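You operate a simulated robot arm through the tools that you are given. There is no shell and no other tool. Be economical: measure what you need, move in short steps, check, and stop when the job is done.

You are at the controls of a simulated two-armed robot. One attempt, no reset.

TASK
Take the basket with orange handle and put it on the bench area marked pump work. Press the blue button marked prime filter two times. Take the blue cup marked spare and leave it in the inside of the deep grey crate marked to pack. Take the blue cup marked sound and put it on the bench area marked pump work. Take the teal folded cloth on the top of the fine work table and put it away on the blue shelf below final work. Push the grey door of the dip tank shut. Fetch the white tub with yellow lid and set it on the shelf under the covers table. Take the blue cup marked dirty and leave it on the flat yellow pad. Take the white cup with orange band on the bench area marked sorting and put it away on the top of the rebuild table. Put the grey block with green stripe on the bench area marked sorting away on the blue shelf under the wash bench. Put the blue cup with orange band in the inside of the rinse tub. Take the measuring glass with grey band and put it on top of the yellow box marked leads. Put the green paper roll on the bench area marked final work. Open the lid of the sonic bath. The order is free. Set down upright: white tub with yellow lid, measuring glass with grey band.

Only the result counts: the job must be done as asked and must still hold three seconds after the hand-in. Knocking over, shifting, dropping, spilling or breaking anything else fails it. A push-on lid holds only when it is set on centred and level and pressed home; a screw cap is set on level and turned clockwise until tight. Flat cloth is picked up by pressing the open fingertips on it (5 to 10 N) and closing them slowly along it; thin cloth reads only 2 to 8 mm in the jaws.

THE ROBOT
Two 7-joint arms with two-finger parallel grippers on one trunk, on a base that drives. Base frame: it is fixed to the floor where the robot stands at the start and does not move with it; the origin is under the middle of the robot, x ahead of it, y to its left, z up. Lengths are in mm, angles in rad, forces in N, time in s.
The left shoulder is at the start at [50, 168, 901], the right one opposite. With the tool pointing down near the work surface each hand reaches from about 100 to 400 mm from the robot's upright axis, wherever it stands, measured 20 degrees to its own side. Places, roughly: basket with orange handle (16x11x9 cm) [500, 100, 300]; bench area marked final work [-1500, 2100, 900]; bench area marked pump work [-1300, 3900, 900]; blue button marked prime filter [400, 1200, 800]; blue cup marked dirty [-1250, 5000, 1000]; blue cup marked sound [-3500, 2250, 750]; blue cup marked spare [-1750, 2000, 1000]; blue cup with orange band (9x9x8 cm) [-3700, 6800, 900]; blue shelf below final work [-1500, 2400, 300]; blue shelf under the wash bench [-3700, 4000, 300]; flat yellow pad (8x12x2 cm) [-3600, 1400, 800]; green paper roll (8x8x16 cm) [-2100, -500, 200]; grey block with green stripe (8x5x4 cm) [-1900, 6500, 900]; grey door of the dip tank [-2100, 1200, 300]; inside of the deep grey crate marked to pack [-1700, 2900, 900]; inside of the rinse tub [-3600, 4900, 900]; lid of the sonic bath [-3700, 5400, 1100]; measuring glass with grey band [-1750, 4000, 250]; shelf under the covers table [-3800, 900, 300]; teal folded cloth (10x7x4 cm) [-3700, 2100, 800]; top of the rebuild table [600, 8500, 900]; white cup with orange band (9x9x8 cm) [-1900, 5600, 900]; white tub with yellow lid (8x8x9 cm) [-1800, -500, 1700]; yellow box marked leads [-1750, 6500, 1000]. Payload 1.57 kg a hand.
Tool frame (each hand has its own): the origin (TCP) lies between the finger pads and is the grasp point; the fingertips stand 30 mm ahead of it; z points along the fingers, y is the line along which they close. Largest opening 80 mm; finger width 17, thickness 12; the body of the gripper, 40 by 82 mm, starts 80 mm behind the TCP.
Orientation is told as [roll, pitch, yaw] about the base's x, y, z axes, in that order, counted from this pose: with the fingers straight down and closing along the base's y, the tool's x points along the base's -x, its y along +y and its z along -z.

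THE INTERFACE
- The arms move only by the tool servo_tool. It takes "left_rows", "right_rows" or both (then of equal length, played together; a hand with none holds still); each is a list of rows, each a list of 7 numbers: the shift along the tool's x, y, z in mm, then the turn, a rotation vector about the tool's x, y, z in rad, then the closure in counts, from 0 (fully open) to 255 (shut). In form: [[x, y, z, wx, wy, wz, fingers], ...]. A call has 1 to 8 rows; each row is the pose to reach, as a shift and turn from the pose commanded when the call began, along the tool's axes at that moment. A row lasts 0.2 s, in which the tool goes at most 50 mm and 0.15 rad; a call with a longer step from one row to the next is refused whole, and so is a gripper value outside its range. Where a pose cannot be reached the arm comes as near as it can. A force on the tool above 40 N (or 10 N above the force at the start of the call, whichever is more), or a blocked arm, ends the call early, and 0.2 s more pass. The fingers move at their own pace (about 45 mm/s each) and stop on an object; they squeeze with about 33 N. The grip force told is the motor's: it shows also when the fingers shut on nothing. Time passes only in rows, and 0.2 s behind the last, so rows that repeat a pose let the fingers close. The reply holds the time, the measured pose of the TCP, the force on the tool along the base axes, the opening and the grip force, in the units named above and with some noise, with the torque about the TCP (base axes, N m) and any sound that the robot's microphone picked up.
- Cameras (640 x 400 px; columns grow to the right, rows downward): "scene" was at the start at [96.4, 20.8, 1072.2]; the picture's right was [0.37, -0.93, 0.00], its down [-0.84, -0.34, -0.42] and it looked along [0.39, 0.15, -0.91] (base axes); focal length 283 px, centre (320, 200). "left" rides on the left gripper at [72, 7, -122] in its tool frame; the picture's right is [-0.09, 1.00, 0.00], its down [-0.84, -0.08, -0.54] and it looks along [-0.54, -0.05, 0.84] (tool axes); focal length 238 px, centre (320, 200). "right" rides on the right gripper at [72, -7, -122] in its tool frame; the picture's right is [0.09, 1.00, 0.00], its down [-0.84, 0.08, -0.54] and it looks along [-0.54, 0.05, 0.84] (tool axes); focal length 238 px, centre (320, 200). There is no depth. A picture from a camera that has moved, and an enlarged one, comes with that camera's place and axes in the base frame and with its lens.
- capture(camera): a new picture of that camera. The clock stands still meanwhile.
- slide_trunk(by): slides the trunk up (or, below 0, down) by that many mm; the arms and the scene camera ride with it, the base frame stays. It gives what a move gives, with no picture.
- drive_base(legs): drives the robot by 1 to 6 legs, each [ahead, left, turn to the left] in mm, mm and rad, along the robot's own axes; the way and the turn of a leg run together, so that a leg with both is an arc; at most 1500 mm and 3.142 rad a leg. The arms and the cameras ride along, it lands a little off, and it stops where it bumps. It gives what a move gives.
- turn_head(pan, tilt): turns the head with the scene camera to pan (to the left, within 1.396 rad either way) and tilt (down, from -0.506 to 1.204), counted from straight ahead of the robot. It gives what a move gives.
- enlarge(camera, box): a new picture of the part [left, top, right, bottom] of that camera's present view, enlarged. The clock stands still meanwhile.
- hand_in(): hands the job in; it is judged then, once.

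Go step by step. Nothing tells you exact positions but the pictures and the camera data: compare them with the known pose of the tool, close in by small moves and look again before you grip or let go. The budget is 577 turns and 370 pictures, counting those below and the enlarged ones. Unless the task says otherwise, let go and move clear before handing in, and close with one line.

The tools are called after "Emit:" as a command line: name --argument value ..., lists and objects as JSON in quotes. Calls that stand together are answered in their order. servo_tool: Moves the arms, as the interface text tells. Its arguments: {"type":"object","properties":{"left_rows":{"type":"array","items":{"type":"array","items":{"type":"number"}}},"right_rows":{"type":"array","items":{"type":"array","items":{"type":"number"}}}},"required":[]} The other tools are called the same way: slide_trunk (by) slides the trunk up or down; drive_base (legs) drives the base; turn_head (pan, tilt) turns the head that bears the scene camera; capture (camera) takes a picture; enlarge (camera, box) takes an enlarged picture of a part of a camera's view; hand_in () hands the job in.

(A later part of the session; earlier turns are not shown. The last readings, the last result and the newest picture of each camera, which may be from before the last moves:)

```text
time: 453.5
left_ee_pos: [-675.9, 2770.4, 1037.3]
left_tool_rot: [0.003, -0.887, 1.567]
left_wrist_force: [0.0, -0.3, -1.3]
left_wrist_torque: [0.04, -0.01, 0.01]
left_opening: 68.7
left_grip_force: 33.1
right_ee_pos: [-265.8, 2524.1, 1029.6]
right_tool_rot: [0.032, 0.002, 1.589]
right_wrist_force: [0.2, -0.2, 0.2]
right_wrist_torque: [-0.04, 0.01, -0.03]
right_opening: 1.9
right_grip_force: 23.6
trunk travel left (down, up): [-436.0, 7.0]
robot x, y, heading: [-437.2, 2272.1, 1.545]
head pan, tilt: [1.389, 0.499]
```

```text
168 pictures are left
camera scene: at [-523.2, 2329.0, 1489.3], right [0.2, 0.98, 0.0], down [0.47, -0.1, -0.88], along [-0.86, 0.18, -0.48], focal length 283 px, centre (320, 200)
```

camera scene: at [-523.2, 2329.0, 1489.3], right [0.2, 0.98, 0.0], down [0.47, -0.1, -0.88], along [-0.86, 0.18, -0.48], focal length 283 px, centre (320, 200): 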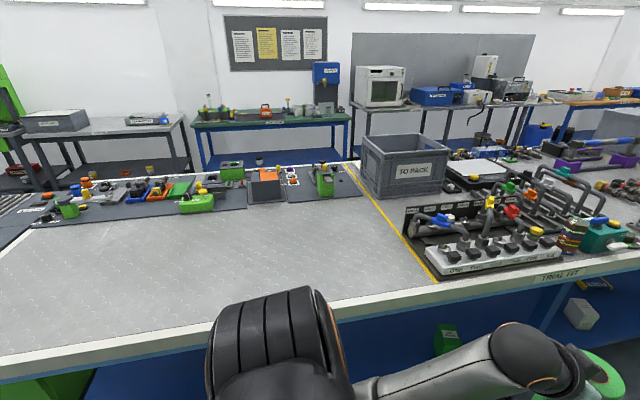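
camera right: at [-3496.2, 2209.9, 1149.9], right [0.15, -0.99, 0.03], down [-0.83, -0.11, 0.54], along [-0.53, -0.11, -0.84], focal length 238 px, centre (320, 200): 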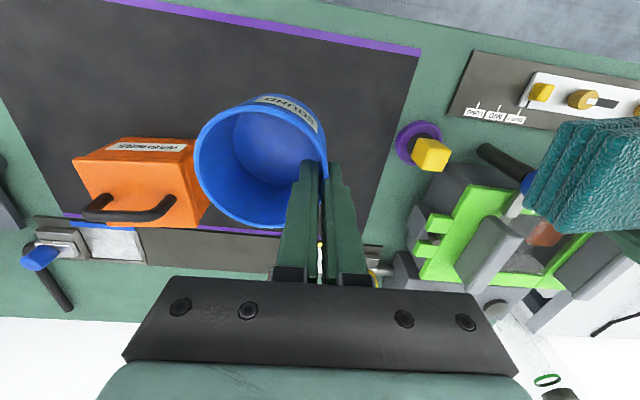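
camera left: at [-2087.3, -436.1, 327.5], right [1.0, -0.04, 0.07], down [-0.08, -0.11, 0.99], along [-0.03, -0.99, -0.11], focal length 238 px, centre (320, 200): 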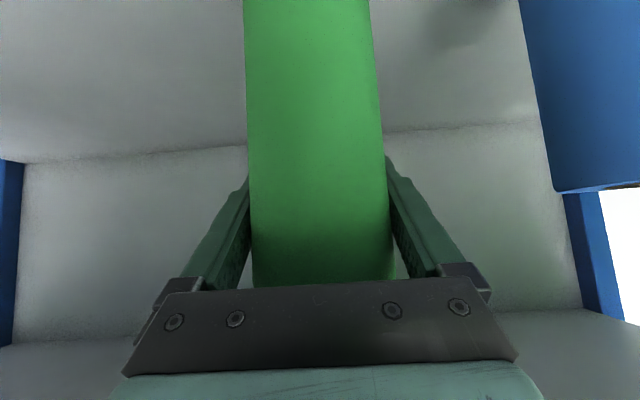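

The east half of FINAL WORK is empty. Turn to face it and drive in.

Emit:
drive_base --legs '[[0, 0, 1.595], [240, 0, 0]]'

Emit:
turn_head --pan 0.2 --tilt 0.7

Emit:
capture --camera "scene"

```text
time: 459.2
left_ee_pos: [-1165.4, 2015.6, 1037.4]
left_tool_rot: [0.004, -0.887, -3.117]
left_wrist_force: [-0.5, -0.3, -1.9]
left_wrist_torque: [0.0, 0.01, 0.02]
left_opening: 68.8
left_grip_force: 33.3
right_ee_pos: [-933.5, 2432.8, 1028.9]
right_tool_rot: [0.033, 0.001, -3.096]
right_wrist_force: [-0.5, 0.0, -0.8]
right_wrist_torque: [-0.03, 0.01, -0.02]
right_opening: 1.7
right_grip_force: 23.3
trunk travel left (down, up): [-436.0, 7.0]
robot x, y, heading: [-677.1, 2270.6, -3.134]
head pan, tilt: [1.389, 0.499]
```

```text
time: 460.6
left_ee_pos: [-1164.4, 2016.4, 1037.2]
left_tool_rot: [0.002, -0.886, -3.117]
left_wrist_force: [-0.9, 0.1, -2.1]
left_wrist_torque: [-0.03, -0.01, 0.03]
left_opening: 68.6
left_grip_force: 32.4
right_ee_pos: [-932.7, 2434.3, 1027.0]
right_tool_rot: [0.034, 0.003, -3.095]
right_wrist_force: [0.2, 0.1, 0.2]
right_wrist_torque: [0.01, -0.01, -0.02]
right_opening: 1.6
right_grip_force: 23.7
trunk travel left (down, up): [-436.0, 7.0]
robot x, y, heading: [-675.1, 2270.5, -3.136]
head pan, tilt: [0.201, 0.7]
```

```text
167 pictures are left
camera scene: at [-797.3, 2251.3, 1471.7], right [-0.21, 0.98, 0.0], down [0.63, 0.13, -0.76], along [-0.75, -0.16, -0.64], focal length 283 px, centre (320, 200)
```

scene: 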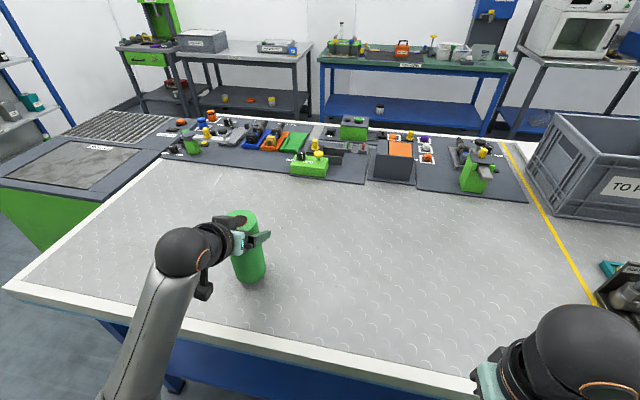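

Emit:
servo_tool --left_rows '[[-2, 0, 25, 0, 0, 0, 255], [-3, 0, 49, 0, 0, 0, 255], [0, 0, 51, 0, 0, 0, 255], [3, 0, 54, 0, 0, 0, 255], [6, 0, 56, 0, 0, 0, 255], [8, 0, 58, 0, 0, 0, 255]]'

Emit:
capture --camera "left"

```text
time: 461.9
left_ee_pos: [-1203.3, 2014.5, 1002.8]
left_tool_rot: [0.005, -0.909, -3.119]
left_wrist_force: [0.8, -7.4, 31.9]
left_wrist_torque: [-0.12, -0.24, -0.03]
left_opening: 68.6
left_grip_force: 32.9
right_ee_pos: [-930.9, 2434.4, 1028.9]
right_tool_rot: [0.032, -0.001, -3.095]
right_wrist_force: [0.2, 0.2, 0.5]
right_wrist_torque: [-0.02, 0.02, -0.01]
right_opening: 1.6
right_grip_force: 23.2
trunk travel left (down, up): [-436.0, 7.0]
robot x, y, heading: [-675.7, 2270.4, -3.132]
head pan, tilt: [0.201, 0.7]
```

```text
166 pictures are left
camera left: at [-1061.4, 2010.2, 1020.3], right [-0.03, -1.0, 0.08], down [-0.09, 0.08, 0.99], along [-1.0, 0.02, -0.09], focal length 238 px, centre (320, 200)
```

left: 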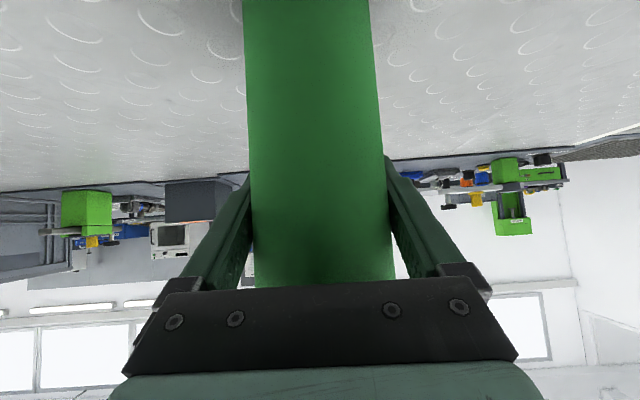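

Contact on the bench. Relieve, open, and draw back.

Emit:
servo_tool --left_rows '[[-3, 0, -2, 0, 0, 0, 255], [-3, 0, -2, 0, 0, 0, 180], [-3, 0, -2, 0, 0, 0, 90], [-3, 0, -2, 0, 0, 0, 0], [-3, 0, -2, 0, 0, 0, 0]]'

Emit:
capture --camera "left"

```text
time: 463.1
left_ee_pos: [-1204.4, 2015.7, 996.6]
left_tool_rot: [0.0, -0.883, -3.118]
left_wrist_force: [0.4, -1.0, 0.1]
left_wrist_torque: [0.02, 0.01, -0.04]
left_opening: 80.2
left_grip_force: 0.1
right_ee_pos: [-932.2, 2432.8, 1028.9]
right_tool_rot: [0.034, 0.001, -3.095]
right_wrist_force: [0.9, -0.1, 0.5]
right_wrist_torque: [0.03, 0.02, 0.03]
right_opening: 1.8
right_grip_force: 23.7
trunk travel left (down, up): [-436.0, 7.0]
robot x, y, heading: [-677.0, 2266.0, -3.13]
head pan, tilt: [0.201, 0.7]
```

```text
165 pictures are left
camera left: at [-1062.1, 2011.1, 1017.4], right [-0.03, -1.0, 0.07], down [-0.11, 0.08, 0.99], along [-0.99, 0.02, -0.12], focal length 238 px, centre (320, 200)
```

left: 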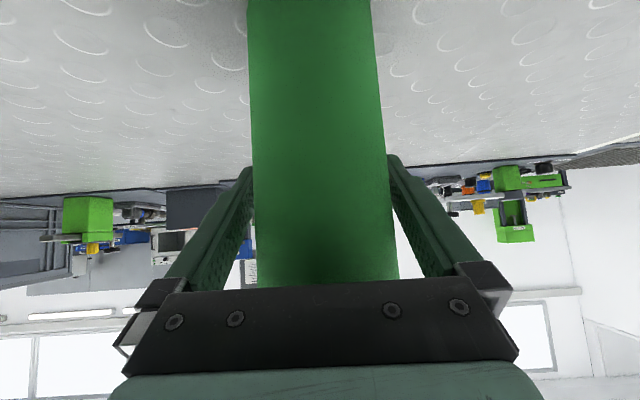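

Emit:
drive_base --legs '[[-240, 0, 0]]'

Emit:
capture --camera "scene"

```text
time: 464.9
left_ee_pos: [-968.1, 2016.4, 999.4]
left_tool_rot: [0.005, -0.884, -3.117]
left_wrist_force: [0.0, -0.3, 0.2]
left_wrist_torque: [0.01, 0.01, -0.01]
left_opening: 80.0
left_grip_force: 0.1
right_ee_pos: [-697.6, 2434.2, 1028.5]
right_tool_rot: [0.034, 0.001, -3.093]
right_wrist_force: [-0.8, 0.2, -1.5]
right_wrist_torque: [-0.03, 0.03, 0.03]
right_opening: 1.6
right_grip_force: 23.5
trunk travel left (down, up): [-436.0, 7.0]
robot x, y, heading: [-440.3, 2271.6, -3.133]
head pan, tilt: [0.201, 0.7]
```

```text
164 pictures are left
camera scene: at [-560.8, 2253.0, 1471.8], right [-0.21, 0.98, 0.0], down [0.63, 0.13, -0.77], along [-0.75, -0.16, -0.64], focal length 283 px, centre (320, 200)
```

scene: 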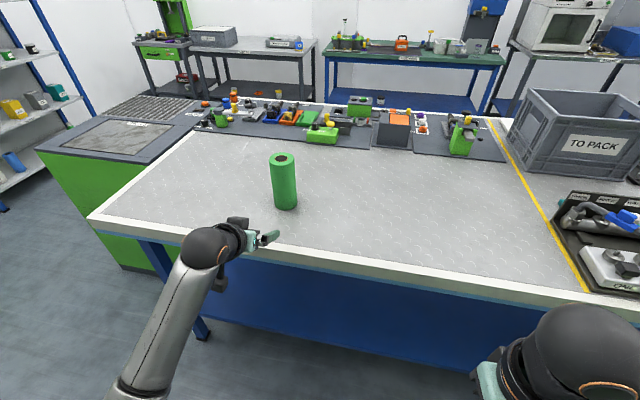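

Roll is standing on FINAL WORK. Stow the left hand and strafe north to pump work with the SOUND cup.

Emit:
servo_tool --left_rows '[[16, -12, -19, 0, 0.11, 0, 0], [32, -25, -39, 0, 0.22, 0, 0], [48, -38, -58, 0, 0.33, 0, 0], [63, -50, -78, 0, 0.44, 0, 0], [79, -62, -97, 0, 0.55, 0, 0], [95, -75, -116, 0, 0.66, 0, 0], [110, -88, -136, 0, 0.77, 0, 0], [126, -100, -155, 0, 0.886, 0, 0]]'

Emit:
drive_base --legs '[[0, -900, 0], [0, -820, 0]]'

Emit:
turn_head --pan -0.2 --tilt 0.7

Emit:
capture --camera "scene"

```text
time: 466.7
left_ee_pos: [-771.1, 2122.6, 997.4]
left_tool_rot: [0.003, 0.001, -3.113]
left_wrist_force: [0.1, 0.5, -0.2]
left_wrist_torque: [0.01, 0.0, 0.02]
left_opening: 80.0
left_grip_force: 0.1
right_ee_pos: [-697.8, 2434.9, 1027.9]
right_tool_rot: [0.033, 0.002, -3.093]
right_wrist_force: [1.0, -0.2, -0.4]
right_wrist_torque: [-0.02, 0.01, -0.02]
right_opening: 1.7
right_grip_force: 23.6
trunk travel left (down, up): [-436.0, 7.0]
robot x, y, heading: [-437.9, 2275.4, -3.131]
head pan, tilt: [0.201, 0.7]
```

```text
time: 475.5
left_ee_pos: [-787.7, 3858.5, 996.9]
left_tool_rot: [0.005, 0.001, -3.107]
left_wrist_force: [0.4, -0.3, -0.4]
left_wrist_torque: [-0.02, 0.01, 0.03]
left_opening: 79.9
left_grip_force: 0.0
right_ee_pos: [-715.2, 4173.2, 1028.1]
right_tool_rot: [0.033, 0.002, -3.089]
right_wrist_force: [-0.1, 0.1, -0.5]
right_wrist_torque: [-0.03, 0.03, -0.02]
right_opening: 1.8
right_grip_force: 23.4
trunk travel left (down, up): [-436.0, 7.0]
robot x, y, heading: [-456.1, 4014.2, -3.128]
head pan, tilt: [0.201, 0.7]
```

```text
time: 476.4
left_ee_pos: [-787.6, 3860.2, 997.2]
left_tool_rot: [0.001, 0.0, -3.108]
left_wrist_force: [-0.4, 0.2, 0.0]
left_wrist_torque: [-0.01, -0.03, -0.02]
left_opening: 80.0
left_grip_force: 0.1
right_ee_pos: [-716.2, 4173.7, 1029.7]
right_tool_rot: [0.033, 0.004, -3.086]
right_wrist_force: [-1.5, -0.5, -0.5]
right_wrist_torque: [-0.02, 0.01, 0.02]
right_opening: 1.6
right_grip_force: 23.5
trunk travel left (down, up): [-436.0, 7.0]
robot x, y, heading: [-455.1, 4009.9, -3.125]
head pan, tilt: [-0.201, 0.7]
```

```text
163 pictures are left
camera scene: at [-579.1, 4025.5, 1471.7], right [0.18, 0.98, 0.0], down [0.63, -0.12, -0.76], along [-0.75, 0.14, -0.64], focal length 283 px, centre (320, 200)
```

scene: 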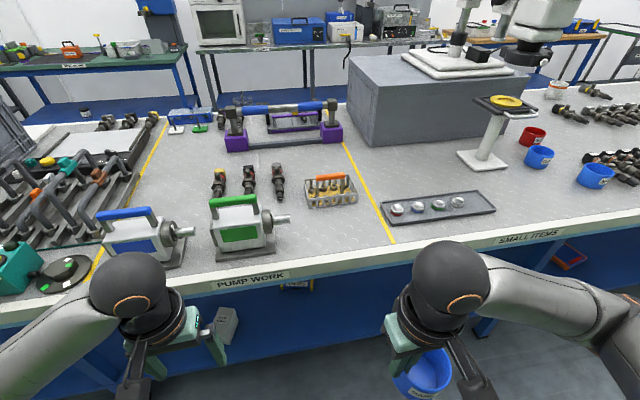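

Emit:
drive_base --legs '[[150, 0, 0]]'

Emit:
servo_tool --right_rows '[[-45, 2, 0, 0, 0, 0, 255], [-90, 4, 0, 0, 0, 0, 255], [-135, 6, 0, 0, 0, 0, 255], [-180, 8, 10, 0, 0, 0, 255], [-220, 10, 25, 0, 0, 0, 255], [-250, 12, 45, 0, 0, 0, 255]]'

Emit:
capture --camera "right"

Emit:
capture --camera "scene"

```text
time: 477.8
left_ee_pos: [-938.9, 3857.9, 997.2]
left_tool_rot: [0.002, -0.002, -3.107]
left_wrist_force: [-0.3, -1.1, -0.8]
left_wrist_torque: [0.01, -0.02, -0.01]
left_opening: 79.9
left_grip_force: 0.1
right_ee_pos: [-865.8, 4170.7, 1027.9]
right_tool_rot: [0.033, 0.003, -3.089]
right_wrist_force: [0.0, 0.3, 0.3]
right_wrist_torque: [0.02, -0.01, -0.02]
right_opening: 1.8
right_grip_force: 23.6
trunk travel left (down, up): [-436.0, 7.0]
robot x, y, heading: [-608.0, 4011.0, -3.129]
head pan, tilt: [-0.201, 0.7]
```

```text
time: 479.2
left_ee_pos: [-938.7, 3857.8, 997.1]
left_tool_rot: [0.001, -0.001, -3.107]
left_wrist_force: [0.1, 0.5, 0.9]
left_wrist_torque: [-0.01, -0.01, -0.01]
left_opening: 79.8
left_grip_force: 0.0
right_ee_pos: [-1114.2, 4143.8, 982.4]
right_tool_rot: [0.032, 0.001, -3.087]
right_wrist_force: [0.9, 0.7, -1.0]
right_wrist_torque: [-0.01, 0.0, -0.01]
right_opening: 1.9
right_grip_force: 23.3
trunk travel left (down, up): [-436.0, 7.0]
robot x, y, heading: [-604.9, 4013.1, -3.127]
head pan, tilt: [-0.201, 0.7]
```

```text
162 pictures are left
camera right: at [-1043.4, 4158.0, 1106.3], right [0.15, -0.99, 0.03], down [-0.83, -0.11, 0.54], along [-0.53, -0.11, -0.84], focal length 238 px, centre (320, 200)
```

right: 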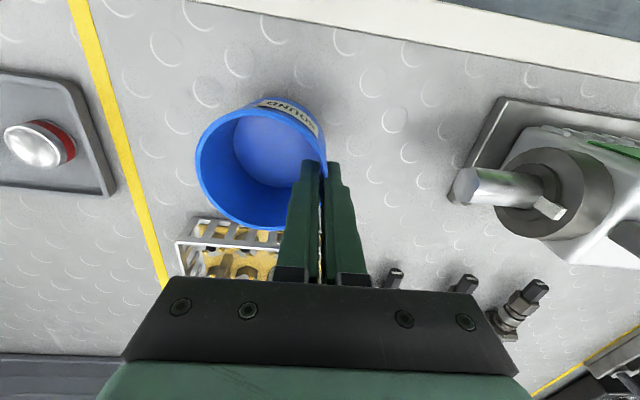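

```text
161 pictures are left
camera scene: at [-729.9, 4023.3, 1471.6], right [0.19, 0.98, 0.0], down [0.63, -0.12, -0.76], along [-0.75, 0.14, -0.64], focal length 283 px, centre (320, 200)
```

scene: 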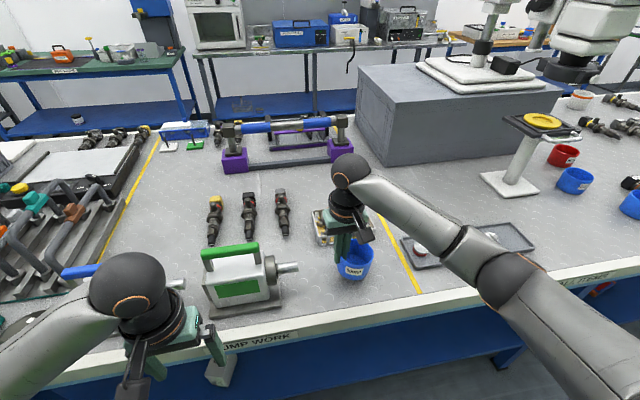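

Emit:
servo_tool --right_rows '[[5, 0, 15, 0, 0, 0, 255], [5, 0, 25, 0, 0, 0, 255], [5, 0, 31, 0, 0, 0, 255], [5, 0, 35, 0, 0, 0, 255], [5, 0, 38, 0, 0, 0, 255], [5, 0, 41, 0, 0, 0, 255]]'

Emit:
capture --camera "right"

```text
time: 480.5
left_ee_pos: [-936.1, 3857.4, 998.4]
left_tool_rot: [0.003, -0.004, -3.11]
left_wrist_force: [0.1, -0.1, 0.6]
left_wrist_torque: [-0.01, -0.01, 0.0]
left_opening: 80.3
left_grip_force: 0.1
right_ee_pos: [-1110.4, 4140.9, 951.4]
right_tool_rot: [0.039, -0.009, -3.085]
right_wrist_force: [10.5, -0.7, 18.4]
right_wrist_torque: [0.77, -0.51, -0.33]
right_opening: 4.0
right_grip_force: 24.7
trunk travel left (down, up): [-436.0, 7.0]
robot x, y, heading: [-610.0, 4009.7, -3.13]
head pan, tilt: [-0.201, 0.7]
stopped in row 6 (right hand): the force on the tool passed its limit (the readings are from after the stop); the commanded pose is now the measured one
```

```text
160 pictures are left
camera right: at [-1037.3, 4155.4, 1074.4], right [0.15, -0.99, 0.04], down [-0.83, -0.1, 0.55], along [-0.54, -0.11, -0.83], focal length 238 px, centre (320, 200)
```

right: 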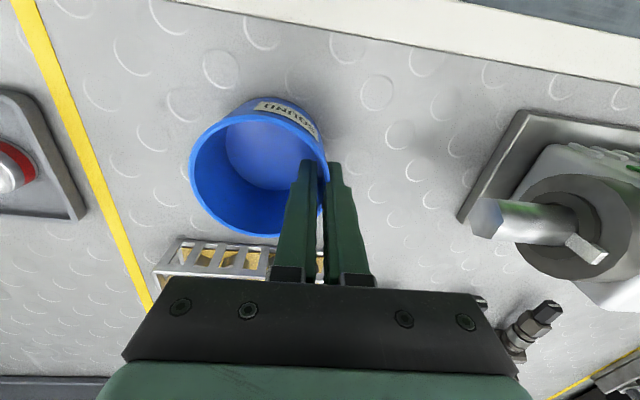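

Emit:
servo_tool --right_rows '[[0, 0, -2, 0, 0, 0, 240], [0, 0, -2, 0, 0, 0, 210], [0, 0, -2, 0, 0, 0, 170], [0, 0, -2, 0, 0, 0, 130], [0, 0, -30, 0, 0, 0, 130], [0, 0, -75, 0, 0, 0, 130], [0, 0, -90, 0, 0, 0, 130]]'

Emit:
capture --camera "right"

Emit:
capture --camera "scene"

```text
time: 482.1
left_ee_pos: [-938.9, 3856.9, 997.2]
left_tool_rot: [0.002, -0.001, -3.107]
left_wrist_force: [-0.6, 0.0, 0.4]
left_wrist_torque: [-0.01, 0.01, -0.02]
left_opening: 79.9
left_grip_force: 0.1
right_ee_pos: [-1110.9, 4145.3, 1038.6]
right_tool_rot: [0.038, -0.01, -3.085]
right_wrist_force: [0.2, -0.5, 0.5]
right_wrist_torque: [-0.02, 0.02, 0.0]
right_opening: 39.3
right_grip_force: 0.1
trunk travel left (down, up): [-436.0, 7.0]
robot x, y, heading: [-605.2, 4012.4, -3.127]
head pan, tilt: [-0.201, 0.7]
```

```text
159 pictures are left
camera right: at [-1038.2, 4159.1, 1161.6], right [0.15, -0.99, 0.04], down [-0.83, -0.1, 0.55], along [-0.54, -0.11, -0.83], focal length 238 px, centre (320, 200)
```

right: 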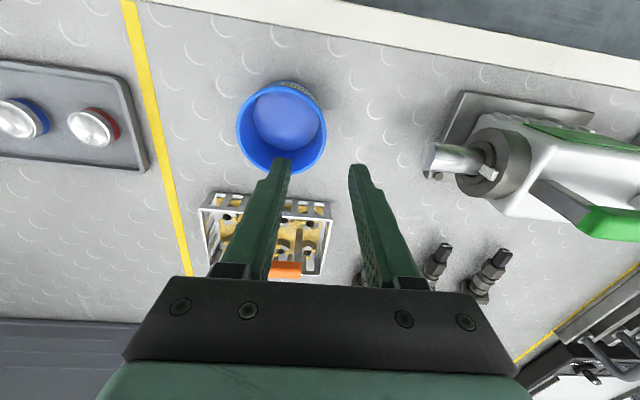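

```text
158 pictures are left
camera scene: at [-729.4, 4023.7, 1471.6], right [0.19, 0.98, 0.0], down [0.63, -0.12, -0.76], along [-0.75, 0.14, -0.64], focal length 283 px, centre (320, 200)
```

scene: 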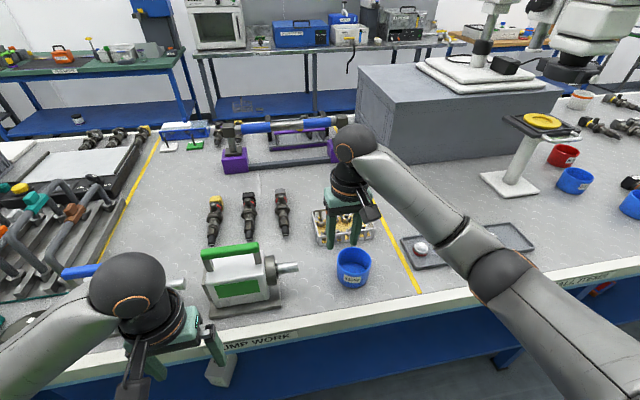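

SOUND is placed. Now go north around the island to the west side; retract and drive up the east aisle.

Emit:
servo_tool --right_rows '[[45, 0, -10, 0, 0, 0, 60], [90, 0, -15, 0, 0, 0, 0], [120, 0, -15, 0, 0, 0, 0]]'

Emit:
drive_base --legs '[[-160, 0, 0], [0, 0, -1.58], [1400, 0, 0], [1000, 0, 0]]'

Emit:
turn_head --pan 0.4 --tilt 0.4

Emit:
capture --camera "scene"

```text
time: 482.9
left_ee_pos: [-937.9, 3856.4, 998.7]
left_tool_rot: [0.005, -0.001, -3.106]
left_wrist_force: [-0.3, 0.3, 0.0]
left_wrist_torque: [-0.02, 0.0, 0.02]
left_opening: 80.1
left_grip_force: 0.1
right_ee_pos: [-991.3, 4152.7, 1052.9]
right_tool_rot: [0.037, -0.007, -3.087]
right_wrist_force: [1.1, -0.7, 0.0]
right_wrist_torque: [0.03, 0.03, 0.02]
right_opening: 79.9
right_grip_force: 0.1
trunk travel left (down, up): [-436.0, 7.0]
robot x, y, heading: [-604.7, 4012.7, -3.126]
head pan, tilt: [-0.201, 0.7]
```

```text
time: 499.5
left_ee_pos: [-635.5, 6744.7, 997.6]
left_tool_rot: [0.003, 0.0, 1.608]
left_wrist_force: [-0.5, 0.3, 0.8]
left_wrist_torque: [-0.03, 0.03, 0.02]
left_opening: 80.2
left_grip_force: 0.1
right_ee_pos: [-341.5, 6799.1, 1051.5]
right_tool_rot: [0.039, -0.008, 1.629]
right_wrist_force: [-0.1, 1.3, 1.1]
right_wrist_torque: [-0.02, 0.01, 0.0]
right_opening: 80.1
right_grip_force: 0.1
trunk travel left (down, up): [-436.0, 7.0]
robot x, y, heading: [-478.8, 6413.7, 1.589]
head pan, tilt: [-0.201, 0.7]
```

```text
time: 500.5
left_ee_pos: [-636.2, 6745.5, 997.4]
left_tool_rot: [0.001, -0.001, 1.608]
left_wrist_force: [-0.4, -1.6, 0.6]
left_wrist_torque: [0.01, 0.01, 0.01]
left_opening: 79.8
left_grip_force: 0.0
right_ee_pos: [-341.6, 6798.7, 1053.1]
right_tool_rot: [0.037, -0.008, 1.629]
right_wrist_force: [-0.5, -0.2, -0.4]
right_wrist_torque: [0.01, -0.01, 0.0]
right_opening: 80.0
right_grip_force: 0.1
trunk travel left (down, up): [-436.0, 7.0]
robot x, y, heading: [-480.4, 6412.2, 1.588]
head pan, tilt: [0.4, 0.4]
```

```text
157 pictures are left
camera scene: at [-520.3, 6536.6, 1498.5], right [0.92, 0.4, 0.0], down [0.16, -0.36, -0.92], along [-0.37, 0.84, -0.39], focal length 283 px, centre (320, 200)
```

scene: 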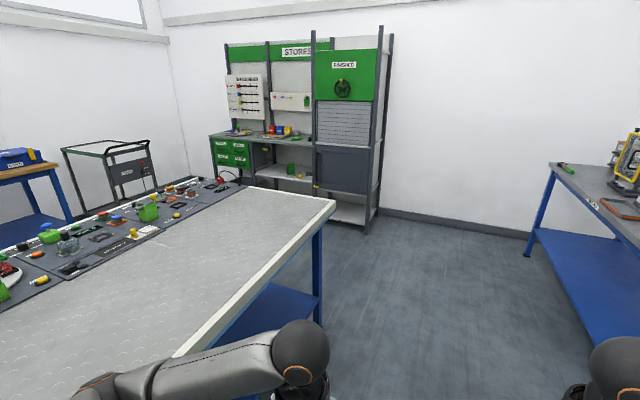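

Emit:
drive_base --legs '[[1050, 0, 0], [1030, 0, -0.02], [0, 0, 1.575], [900, 0, 0]]'

Emit:
turn_head --pan 0.3 --tilt 0.4

Emit:
capture --camera "scene"

```text
time: 519.0
left_ee_pos: [-1738.6, 8336.8, 997.7]
left_tool_rot: [0.003, 0.0, -3.11]
left_wrist_force: [-0.9, -0.7, 0.0]
left_wrist_torque: [-0.03, -0.02, 0.01]
left_opening: 80.0
left_grip_force: 0.0
right_ee_pos: [-1792.8, 8629.8, 1052.0]
right_tool_rot: [0.038, -0.01, -3.087]
right_wrist_force: [-0.2, -0.4, 0.3]
right_wrist_torque: [0.0, 0.01, 0.0]
right_opening: 80.0
right_grip_force: 0.1
trunk travel left (down, up): [-436.0, 7.0]
robot x, y, heading: [-1409.1, 8486.3, -3.13]
head pan, tilt: [0.4, 0.4]
```

```text
time: 519.7
left_ee_pos: [-1738.8, 8335.6, 998.1]
left_tool_rot: [0.003, 0.0, -3.106]
left_wrist_force: [-0.5, -0.8, 0.4]
left_wrist_torque: [-0.01, 0.0, -0.02]
left_opening: 80.2
left_grip_force: 0.1
right_ee_pos: [-1792.4, 8629.7, 1052.3]
right_tool_rot: [0.036, -0.009, -3.089]
right_wrist_force: [-0.2, -0.2, 0.4]
right_wrist_torque: [0.02, 0.03, -0.01]
right_opening: 80.0
right_grip_force: 0.1
trunk travel left (down, up): [-436.0, 7.0]
robot x, y, heading: [-1409.6, 8487.6, -3.13]
head pan, tilt: [0.3, 0.4]
```

```text
156 pictures are left
camera scene: at [-1534.1, 8457.2, 1498.5], right [-0.31, 0.95, 0.0], down [0.37, 0.12, -0.92], along [-0.88, -0.28, -0.39], focal length 283 px, centre (320, 200)
```

scene: 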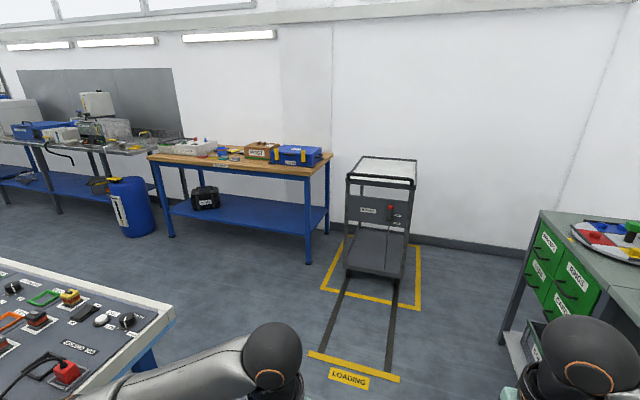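

The loading rails lie west of x ≈ -2600; I stay east of them, then go down the west aisle and turn to face the island.

Emit:
drive_base --legs '[[830, 0, 0], [0, 1000, 0], [450, 0, 0], [0, 0, 3.13], [0, -750, 0]]'

Emit:
turn_head --pan 0 --tilt 0.5

Emit:
capture --camera "scene"

```text
time: 542.3
left_ee_pos: [-2337.7, 6886.3, 997.7]
left_tool_rot: [0.002, 0.001, 0.043]
left_wrist_force: [-0.1, -0.6, 0.2]
left_wrist_torque: [0.0, 0.04, 0.01]
left_opening: 80.1
left_grip_force: 0.0
right_ee_pos: [-2282.2, 6593.0, 1051.9]
right_tool_rot: [0.039, -0.008, 0.062]
right_wrist_force: [-0.7, -0.4, -0.2]
right_wrist_torque: [0.03, -0.01, 0.01]
right_opening: 79.9
right_grip_force: 0.2
trunk travel left (down, up): [-436.0, 7.0]
robot x, y, heading: [-2668.4, 6729.4, 0.025]
head pan, tilt: [0.3, 0.4]
```

```text
time: 543.1
left_ee_pos: [-2337.6, 6886.4, 997.2]
left_tool_rot: [0.0, -0.001, 0.04]
left_wrist_force: [-0.5, -0.7, -0.1]
left_wrist_torque: [0.01, 0.04, 0.01]
left_opening: 80.2
left_grip_force: 0.1
right_ee_pos: [-2280.9, 6591.8, 1052.6]
right_tool_rot: [0.036, -0.008, 0.063]
right_wrist_force: [-0.6, -0.6, 0.4]
right_wrist_torque: [0.01, 0.0, -0.01]
right_opening: 79.9
right_grip_force: 0.0
trunk travel left (down, up): [-436.0, 7.0]
robot x, y, heading: [-2670.1, 6732.1, 0.018]
head pan, tilt: [0.0, 0.499]
```

```text
155 pictures are left
camera scene: at [-2536.2, 6732.7, 1489.4], right [0.02, -1.0, 0.0], down [-0.48, -0.01, -0.88], along [0.88, 0.02, -0.48], focal length 283 px, centre (320, 200)
```

scene: 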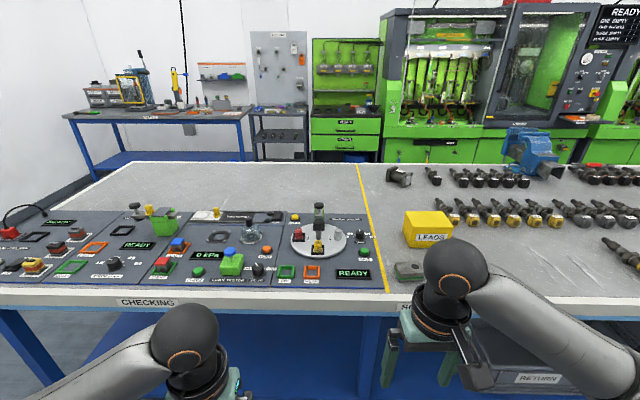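

LEADS box and the block with the green stripe are right in front. Look closely at the block's orientation.

Emit:
enlarge --camera "scene" --box '[360, 200, 480, 300]'

Emit:
capture --camera "right"

```text
4.00 times, centred on (420, 250) of scene
camera zoom: at [-2536.2, 6732.7, 1489.4], right [0.02, -1.0, 0.0], down [-0.48, -0.01, -0.88], along [0.88, 0.02, -0.48], focal length 1132 px, centre (-80, 0)
```

zoom: 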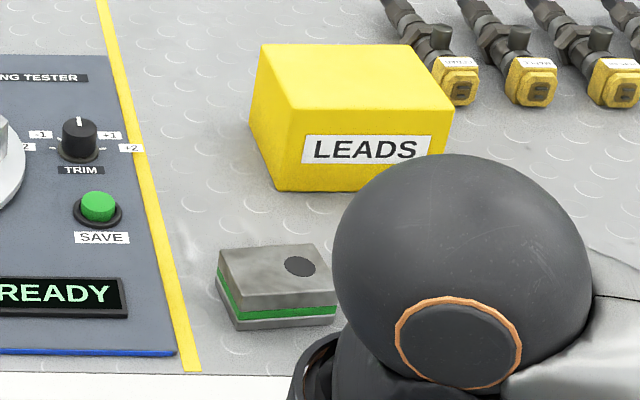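

```text
153 pictures are left
camera right: at [-2352.8, 6575.6, 1174.8], right [-0.15, 0.99, 0.04], down [0.83, 0.11, 0.55], along [0.54, 0.12, -0.83], focal length 238 px, centre (320, 200)
```

right: 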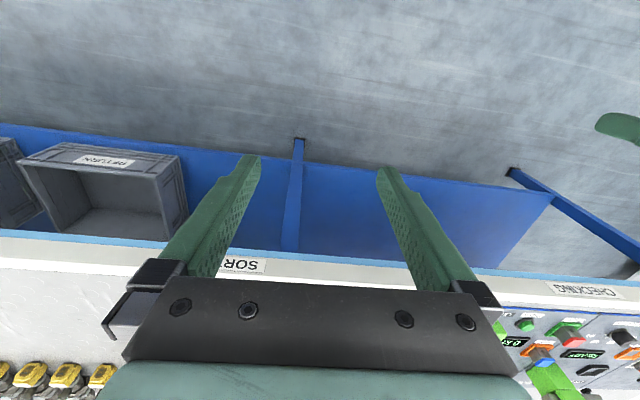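

Emit:
servo_tool --right_rows '[[0, 0, 0, 0, 0, -0.14, 0], [0, 0, 0, 0, 0, -0.28, 0], [0, 0, 0, 0, 0, -0.42, 0], [0, 0, 0, 0, 0, -0.56, 0], [0, 0, 0, 0, 0, -0.7, 0], [0, 0, 0, 0, 0, -0.84, 0], [0, 0, 0, 0, 0, -0.98, 0], [0, 0, 0, 0, 0, -1.12, 0]]'

Emit:
servo_tool --right_rows '[[0, 0, 0, 0, 0, -0.14, 0], [0, 0, 0, 0, 0, -0.28, 0], [0, 0, 0, 0, 0, -0.405, 0]]'

Emit:
drive_base --legs '[[240, -120, 0]]'

Emit:
capture --camera "right"

Emit:
capture --camera "scene"

```text
time: 544.9
left_ee_pos: [-2337.2, 6885.6, 998.9]
left_tool_rot: [0.003, -0.002, 0.044]
left_wrist_force: [0.1, 0.2, -1.0]
left_wrist_torque: [0.0, 0.02, 0.0]
left_opening: 80.3
left_grip_force: 0.1
right_ee_pos: [-2280.9, 6593.2, 1052.1]
right_tool_rot: [0.008, -0.039, 1.185]
right_wrist_force: [0.3, -0.4, -0.1]
right_wrist_torque: [0.01, 0.01, 0.0]
right_opening: 80.2
right_grip_force: 0.1
trunk travel left (down, up): [-436.0, 7.0]
robot x, y, heading: [-2666.1, 6729.0, 0.018]
head pan, tilt: [0.0, 0.499]
```

```text
time: 545.7
left_ee_pos: [-2337.4, 6886.9, 997.5]
left_tool_rot: [0.003, -0.001, 0.041]
left_wrist_force: [-0.9, 0.2, 0.2]
left_wrist_torque: [0.01, -0.02, -0.02]
left_opening: 80.1
left_grip_force: 0.1
right_ee_pos: [-2281.6, 6592.3, 1051.8]
right_tool_rot: [-0.007, -0.04, 1.59]
right_wrist_force: [0.1, 0.6, 0.1]
right_wrist_torque: [0.0, 0.0, 0.03]
right_opening: 80.3
right_grip_force: 0.0
trunk travel left (down, up): [-436.0, 7.0]
robot x, y, heading: [-2666.2, 6732.3, 0.02]
head pan, tilt: [0.0, 0.499]
```

```text
time: 547.6
left_ee_pos: [-2095.8, 6773.2, 997.4]
left_tool_rot: [0.005, 0.0, 0.043]
left_wrist_force: [0.0, 0.0, 0.0]
left_wrist_torque: [0.01, 0.0, -0.01]
left_opening: 79.9
left_grip_force: 0.1
right_ee_pos: [-2038.9, 6478.5, 1052.4]
right_tool_rot: [-0.008, -0.038, 1.591]
right_wrist_force: [-0.2, -0.1, 0.0]
right_wrist_torque: [-0.01, 0.01, 0.01]
right_opening: 80.1
right_grip_force: 0.1
trunk travel left (down, up): [-436.0, 7.0]
robot x, y, heading: [-2425.1, 6616.4, 0.022]
head pan, tilt: [0.0, 0.499]
```

```text
152 pictures are left
camera right: at [-2031.3, 6401.9, 1172.9], right [-0.99, -0.11, -0.01], down [-0.1, 0.81, 0.57], along [-0.05, 0.57, -0.82], focal length 238 px, centre (320, 200)
```

right: 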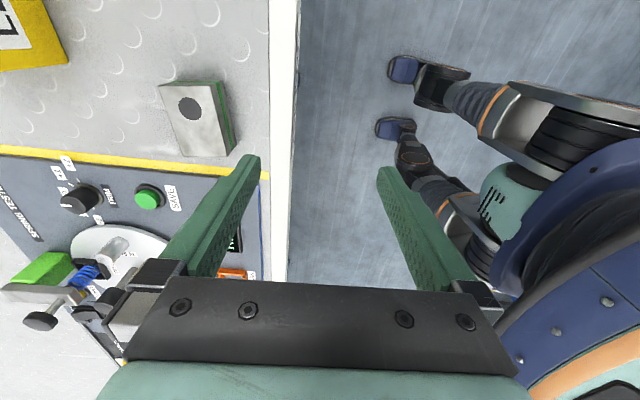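

```text
151 pictures are left
camera scene: at [-2294.0, 6619.0, 1489.3], right [0.02, -1.0, 0.0], down [-0.48, -0.01, -0.88], along [0.88, 0.02, -0.48], focal length 283 px, centre (320, 200)
```

scene: 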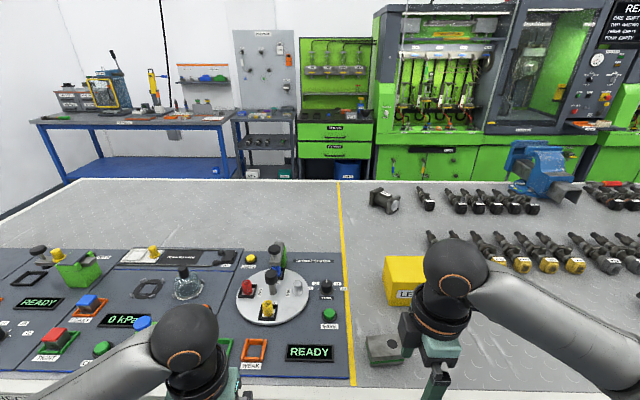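

Emit:
servo_tool --right_rows '[[-3, -48, 25, 0, 0, 0, 0], [-7, -96, 50, 0, 0, 0, 0], [-10, -143, 80, 0, 0, 0, 0]]'

Emit:
capture --camera "right"

```text
refused: row 1 steps farther than a row can; nothing moved
```

```text
150 pictures are left
camera right: at [-2031.3, 6401.9, 1172.9], right [-0.99, -0.11, -0.01], down [-0.1, 0.81, 0.57], along [-0.05, 0.57, -0.82], focal length 238 px, centre (320, 200)
```

right: 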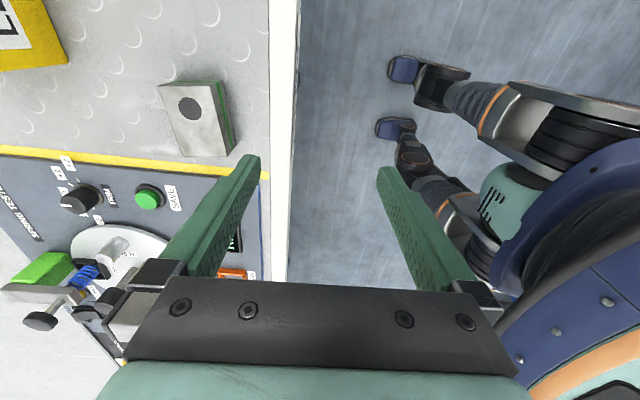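

Emit:
servo_tool --right_rows '[[-2, -36, 20, 0, 0, 0, 0], [-5, -72, 40, 0, 0, 0, 0], [-8, -108, 60, 0, 0, 0, 0], [-10, -143, 80, 0, 0, 0, 0]]'

Emit:
capture --camera "right"

```text
time: 548.6
left_ee_pos: [-2095.2, 6773.0, 997.8]
left_tool_rot: [0.001, 0.0, 0.044]
left_wrist_force: [0.0, 0.2, -0.4]
left_wrist_torque: [-0.01, 0.01, 0.0]
left_opening: 80.1
left_grip_force: 0.0
right_ee_pos: [-1895.1, 6494.5, 973.8]
right_tool_rot: [-0.008, -0.039, 1.591]
right_wrist_force: [0.4, -0.3, 0.5]
right_wrist_torque: [0.02, -0.01, -0.02]
right_opening: 80.0
right_grip_force: 0.1
trunk travel left (down, up): [-436.0, 7.0]
robot x, y, heading: [-2425.3, 6619.5, 0.023]
head pan, tilt: [0.0, 0.499]
```

```text
149 pictures are left
camera right: at [-1886.9, 6417.3, 1094.5], right [-0.99, -0.11, -0.01], down [-0.1, 0.81, 0.57], along [-0.05, 0.57, -0.82], focal length 238 px, centre (320, 200)
```

right: 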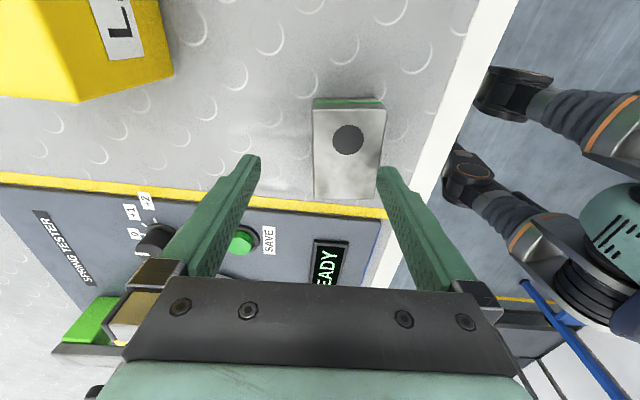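

Emit:
servo_tool --right_rows '[[-2, 12, 15, 0, 0, -0.06, 0], [-3, 22, 35, 0, 0, -0.12, 0]]'

Emit:
capture --camera "right"

```text
time: 549.2
left_ee_pos: [-2096.6, 6773.4, 998.1]
left_tool_rot: [0.001, 0.001, 0.044]
left_wrist_force: [0.0, -0.5, -0.5]
left_wrist_torque: [0.0, 0.01, 0.0]
left_opening: 80.1
left_grip_force: 0.0
right_ee_pos: [-1918.4, 6499.2, 938.9]
right_tool_rot: [-0.012, -0.036, 1.709]
right_wrist_force: [0.4, 0.3, 0.8]
right_wrist_torque: [0.0, 0.01, 0.02]
right_opening: 79.9
right_grip_force: 0.0
trunk travel left (down, up): [-436.0, 7.0]
robot x, y, heading: [-2423.1, 6620.8, 0.019]
head pan, tilt: [0.0, 0.499]
```

```text
148 pictures are left
camera right: at [-1901.2, 6423.0, 1059.3], right [-0.97, -0.23, -0.02], down [-0.2, 0.8, 0.57], along [-0.12, 0.56, -0.82], focal length 238 px, centre (320, 200)
```

right: 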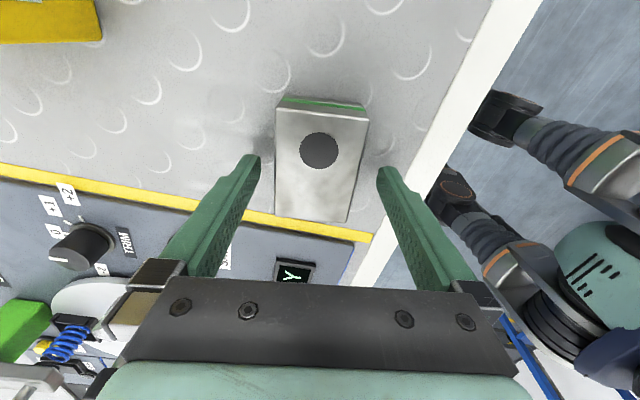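

Emit:
servo_tool --right_rows '[[0, 0, 15, 0, 0, 0, 0], [0, 0, 28, 0, 0, 0, 0], [0, 0, 34, 0, 0, 0, 0], [0, 0, 34, 0, 0, 0, 120], [0, 0, 34, 0, 0, 0, 255], [0, 0, 34, 0, 0, 0, 255], [0, 0, 34, 0, 0, 0, 255]]'

Emit:
servo_tool --right_rows '[[0, 0, -30, 0, 0, 0, 255], [0, 0, -75, 0, 0, 0, 255], [0, 20, -120, 0, 0, 0, 255], [0, 60, -135, 0, 0, 0, 255], [0, 100, -135, 0, 0, 0, 255]]'

Emit:
capture --camera "right"

```text
time: 549.6
left_ee_pos: [-2096.6, 6773.7, 998.7]
left_tool_rot: [0.005, -0.002, 0.041]
left_wrist_force: [0.7, 0.0, 0.0]
left_wrist_torque: [0.0, 0.02, -0.01]
left_opening: 79.9
left_grip_force: 0.1
right_ee_pos: [-1917.1, 6499.3, 930.2]
right_tool_rot: [-0.012, -0.037, 1.711]
right_wrist_force: [-14.1, -3.0, 19.7]
right_wrist_torque: [-0.35, 1.31, -0.14]
right_opening: 79.9
right_grip_force: 0.1
trunk travel left (down, up): [-436.0, 7.0]
robot x, y, heading: [-2427.1, 6616.7, 0.023]
head pan, tilt: [0.0, 0.499]
stopped in row 2 (right hand): the force on the tool passed its limit (the readings are from after the stop); the commanded pose is now the measured one
```

```text
time: 550.8
left_ee_pos: [-2095.3, 6771.9, 998.1]
left_tool_rot: [0.002, -0.002, 0.043]
left_wrist_force: [-0.2, 0.2, 0.6]
left_wrist_torque: [0.0, 0.0, 0.05]
left_opening: 80.1
left_grip_force: 0.1
right_ee_pos: [-2016.1, 6480.0, 1062.0]
right_tool_rot: [-0.017, -0.037, 1.709]
right_wrist_force: [-0.3, 0.3, -0.2]
right_wrist_torque: [-0.01, -0.02, 0.04]
right_opening: 0.0
right_grip_force: 14.2
trunk travel left (down, up): [-436.0, 7.0]
robot x, y, heading: [-2425.4, 6616.4, 0.019]
head pan, tilt: [0.0, 0.499]
```

```text
147 pictures are left
camera right: at [-2001.5, 6403.0, 1182.0], right [-0.97, -0.23, -0.02], down [-0.2, 0.8, 0.57], along [-0.11, 0.56, -0.82], focal length 238 px, centre (320, 200)
```

right: 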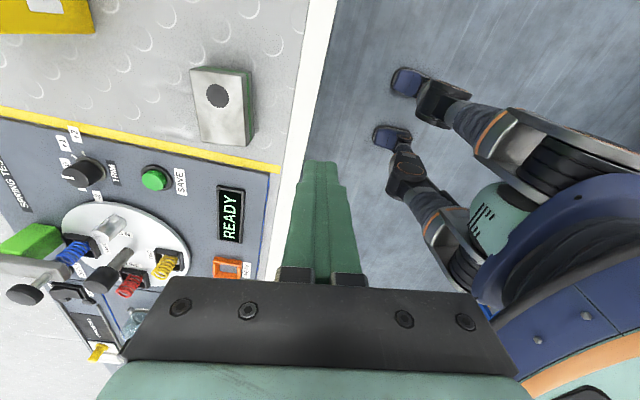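

That try touched the block's edge and nothing was gripped; the block is still upright. Re-aim at about [-1901, 6493].

Emit:
servo_tool --right_rows '[[1, -29, 20, 0, 0, 0, 0], [2, -58, 40, 0, 0, 0, 0], [2, -87, 60, 0, 0, 0, 0], [3, -115, 85, 0, 0, 0, 0]]'

Emit:
capture --camera "right"

```text
time: 551.8
left_ee_pos: [-2095.3, 6772.3, 998.1]
left_tool_rot: [0.002, 0.001, 0.044]
left_wrist_force: [1.1, -0.8, -0.7]
left_wrist_torque: [0.01, -0.01, -0.02]
left_opening: 80.1
left_grip_force: 0.1
right_ee_pos: [-1900.6, 6496.7, 977.4]
right_tool_rot: [-0.017, -0.036, 1.711]
right_wrist_force: [0.4, 0.3, -0.3]
right_wrist_torque: [-0.01, -0.02, 0.0]
right_opening: 80.0
right_grip_force: 0.0
trunk travel left (down, up): [-436.0, 7.0]
robot x, y, heading: [-2424.4, 6618.4, 0.032]
head pan, tilt: [0.0, 0.499]
```

```text
146 pictures are left
camera right: at [-1884.0, 6420.3, 1098.8], right [-0.97, -0.23, -0.02], down [-0.2, 0.8, 0.57], along [-0.12, 0.56, -0.82], focal length 238 px, centre (320, 200)
```

right: 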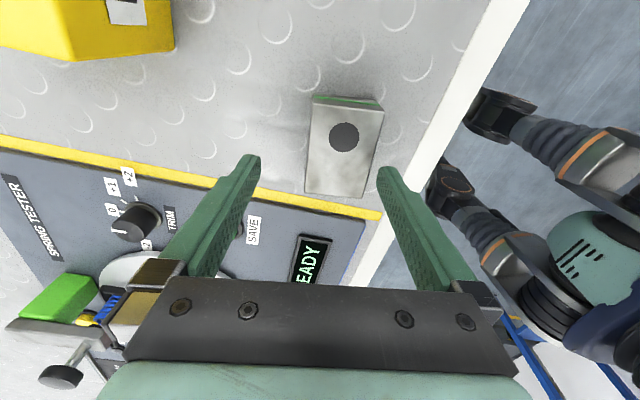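

Emit:
servo_tool --right_rows '[[0, 9, 20, 0, 0, 0, 50], [0, 17, 38, 0, 0, 0, 50]]'

Emit:
capture --camera "right"

Emit:
turn_head --pan -0.3 --tilt 0.9

Emit:
enlarge --camera "scene" --box '[200, 60, 480, 260]'

```text
time: 552.4
left_ee_pos: [-2096.8, 6773.3, 998.5]
left_tool_rot: [0.005, 0.001, 0.043]
left_wrist_force: [-0.1, 0.2, 0.0]
left_wrist_torque: [-0.02, -0.02, -0.01]
left_opening: 80.1
left_grip_force: 0.2
right_ee_pos: [-1917.2, 6494.3, 939.6]
right_tool_rot: [-0.017, -0.039, 1.71]
right_wrist_force: [-0.8, 0.0, 0.5]
right_wrist_torque: [0.0, 0.01, -0.01]
right_opening: 64.4
right_grip_force: 0.1
trunk travel left (down, up): [-436.0, 7.0]
robot x, y, heading: [-2424.5, 6615.6, 0.02]
head pan, tilt: [0.0, 0.499]
```

```text
145 pictures are left
camera right: at [-1901.4, 6418.4, 1060.6], right [-0.97, -0.23, -0.02], down [-0.2, 0.8, 0.57], along [-0.11, 0.56, -0.82], focal length 238 px, centre (320, 200)
```

right: 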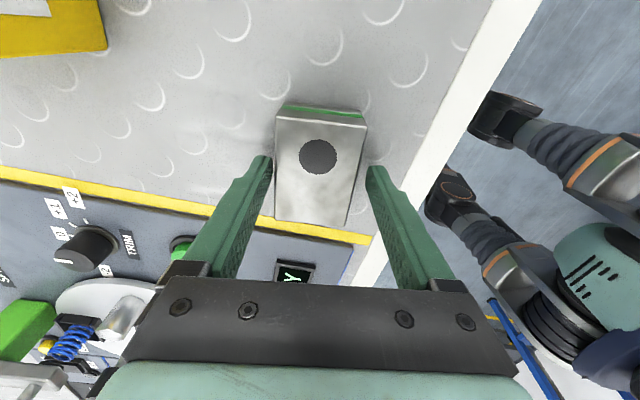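

```text
time: 553.3
left_ee_pos: [-2096.5, 6773.9, 997.9]
left_tool_rot: [0.001, 0.0, 0.045]
left_wrist_force: [0.0, 0.3, -0.4]
left_wrist_torque: [0.02, 0.03, 0.0]
left_opening: 79.6
left_grip_force: 0.0
right_ee_pos: [-1916.6, 6495.0, 941.1]
right_tool_rot: [-0.019, -0.037, 1.711]
right_wrist_force: [-0.4, 0.4, -0.1]
right_wrist_torque: [-0.01, -0.01, -0.02]
right_opening: 64.3
right_grip_force: 0.2
trunk travel left (down, up): [-436.0, 7.0]
robot x, y, heading: [-2429.7, 6616.9, 0.021]
head pan, tilt: [-0.3, 0.901]
```

```text
2.00 times, centred on (340, 160) of scene
camera zoom: at [-2313.1, 6596.4, 1455.6], right [-0.27, -0.96, 0.0], down [-0.75, 0.21, -0.62], along [0.6, -0.17, -0.78], focal length 566 px, centre (280, 280)
```

zoom: 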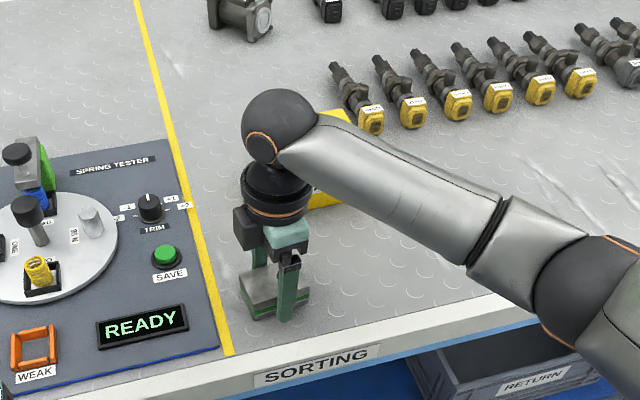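

Emit:
servo_tool --right_rows '[[-6, 0, 6, 0, 0, 0, 50], [-6, 0, 12, 0, 0, 0, 50], [-6, 0, 18, 0, 0, 0, 50], [-6, 0, 24, 0, 0, 0, 50]]'

Emit:
capture --camera "right"

Emit:
enlarge --camera "scene" --box '[260, 140, 420, 260]'

```text
time: 554.2
left_ee_pos: [-2097.3, 6771.8, 998.5]
left_tool_rot: [0.003, -0.003, 0.043]
left_wrist_force: [0.0, 0.8, -0.2]
left_wrist_torque: [0.0, 0.05, -0.03]
left_opening: 80.1
left_grip_force: 0.0
right_ee_pos: [-1915.1, 6501.1, 932.0]
right_tool_rot: [-0.028, -0.04, 1.711]
right_wrist_force: [-6.4, -2.1, 18.2]
right_wrist_torque: [-0.26, 0.99, 0.01]
right_opening: 70.3
right_grip_force: 3.4
trunk travel left (down, up): [-436.0, 7.0]
robot x, y, heading: [-2427.4, 6618.5, 0.021]
head pan, tilt: [-0.3, 0.901]
stopped in row 4 (right hand): the force on the tool passed its limit (the readings are from after the stop); the commanded pose is now the measured one
```

```text
143 pictures are left
camera right: at [-1900.5, 6425.3, 1052.0], right [-0.97, -0.23, -0.03], down [-0.21, 0.79, 0.57], along [-0.11, 0.56, -0.82], focal length 238 px, centre (320, 200)
```

right: 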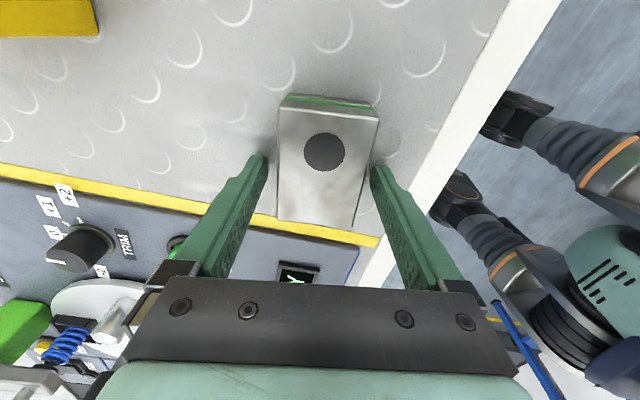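

```text
3.33 times, centred on (340, 200) of scene
camera zoom: at [-2314.2, 6596.4, 1455.7], right [-0.27, -0.96, 0.0], down [-0.75, 0.22, -0.62], along [0.6, -0.17, -0.78], focal length 944 px, centre (253, 200)
```

zoom: 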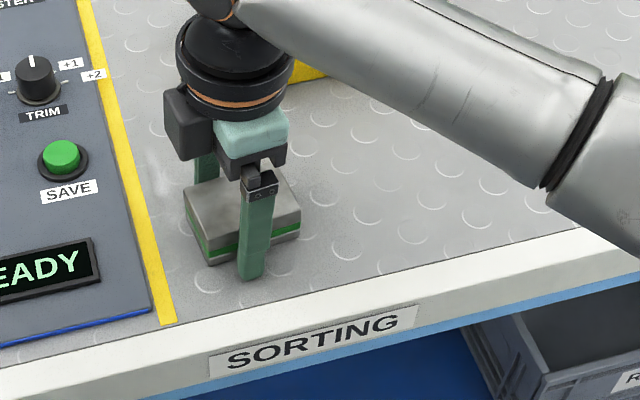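

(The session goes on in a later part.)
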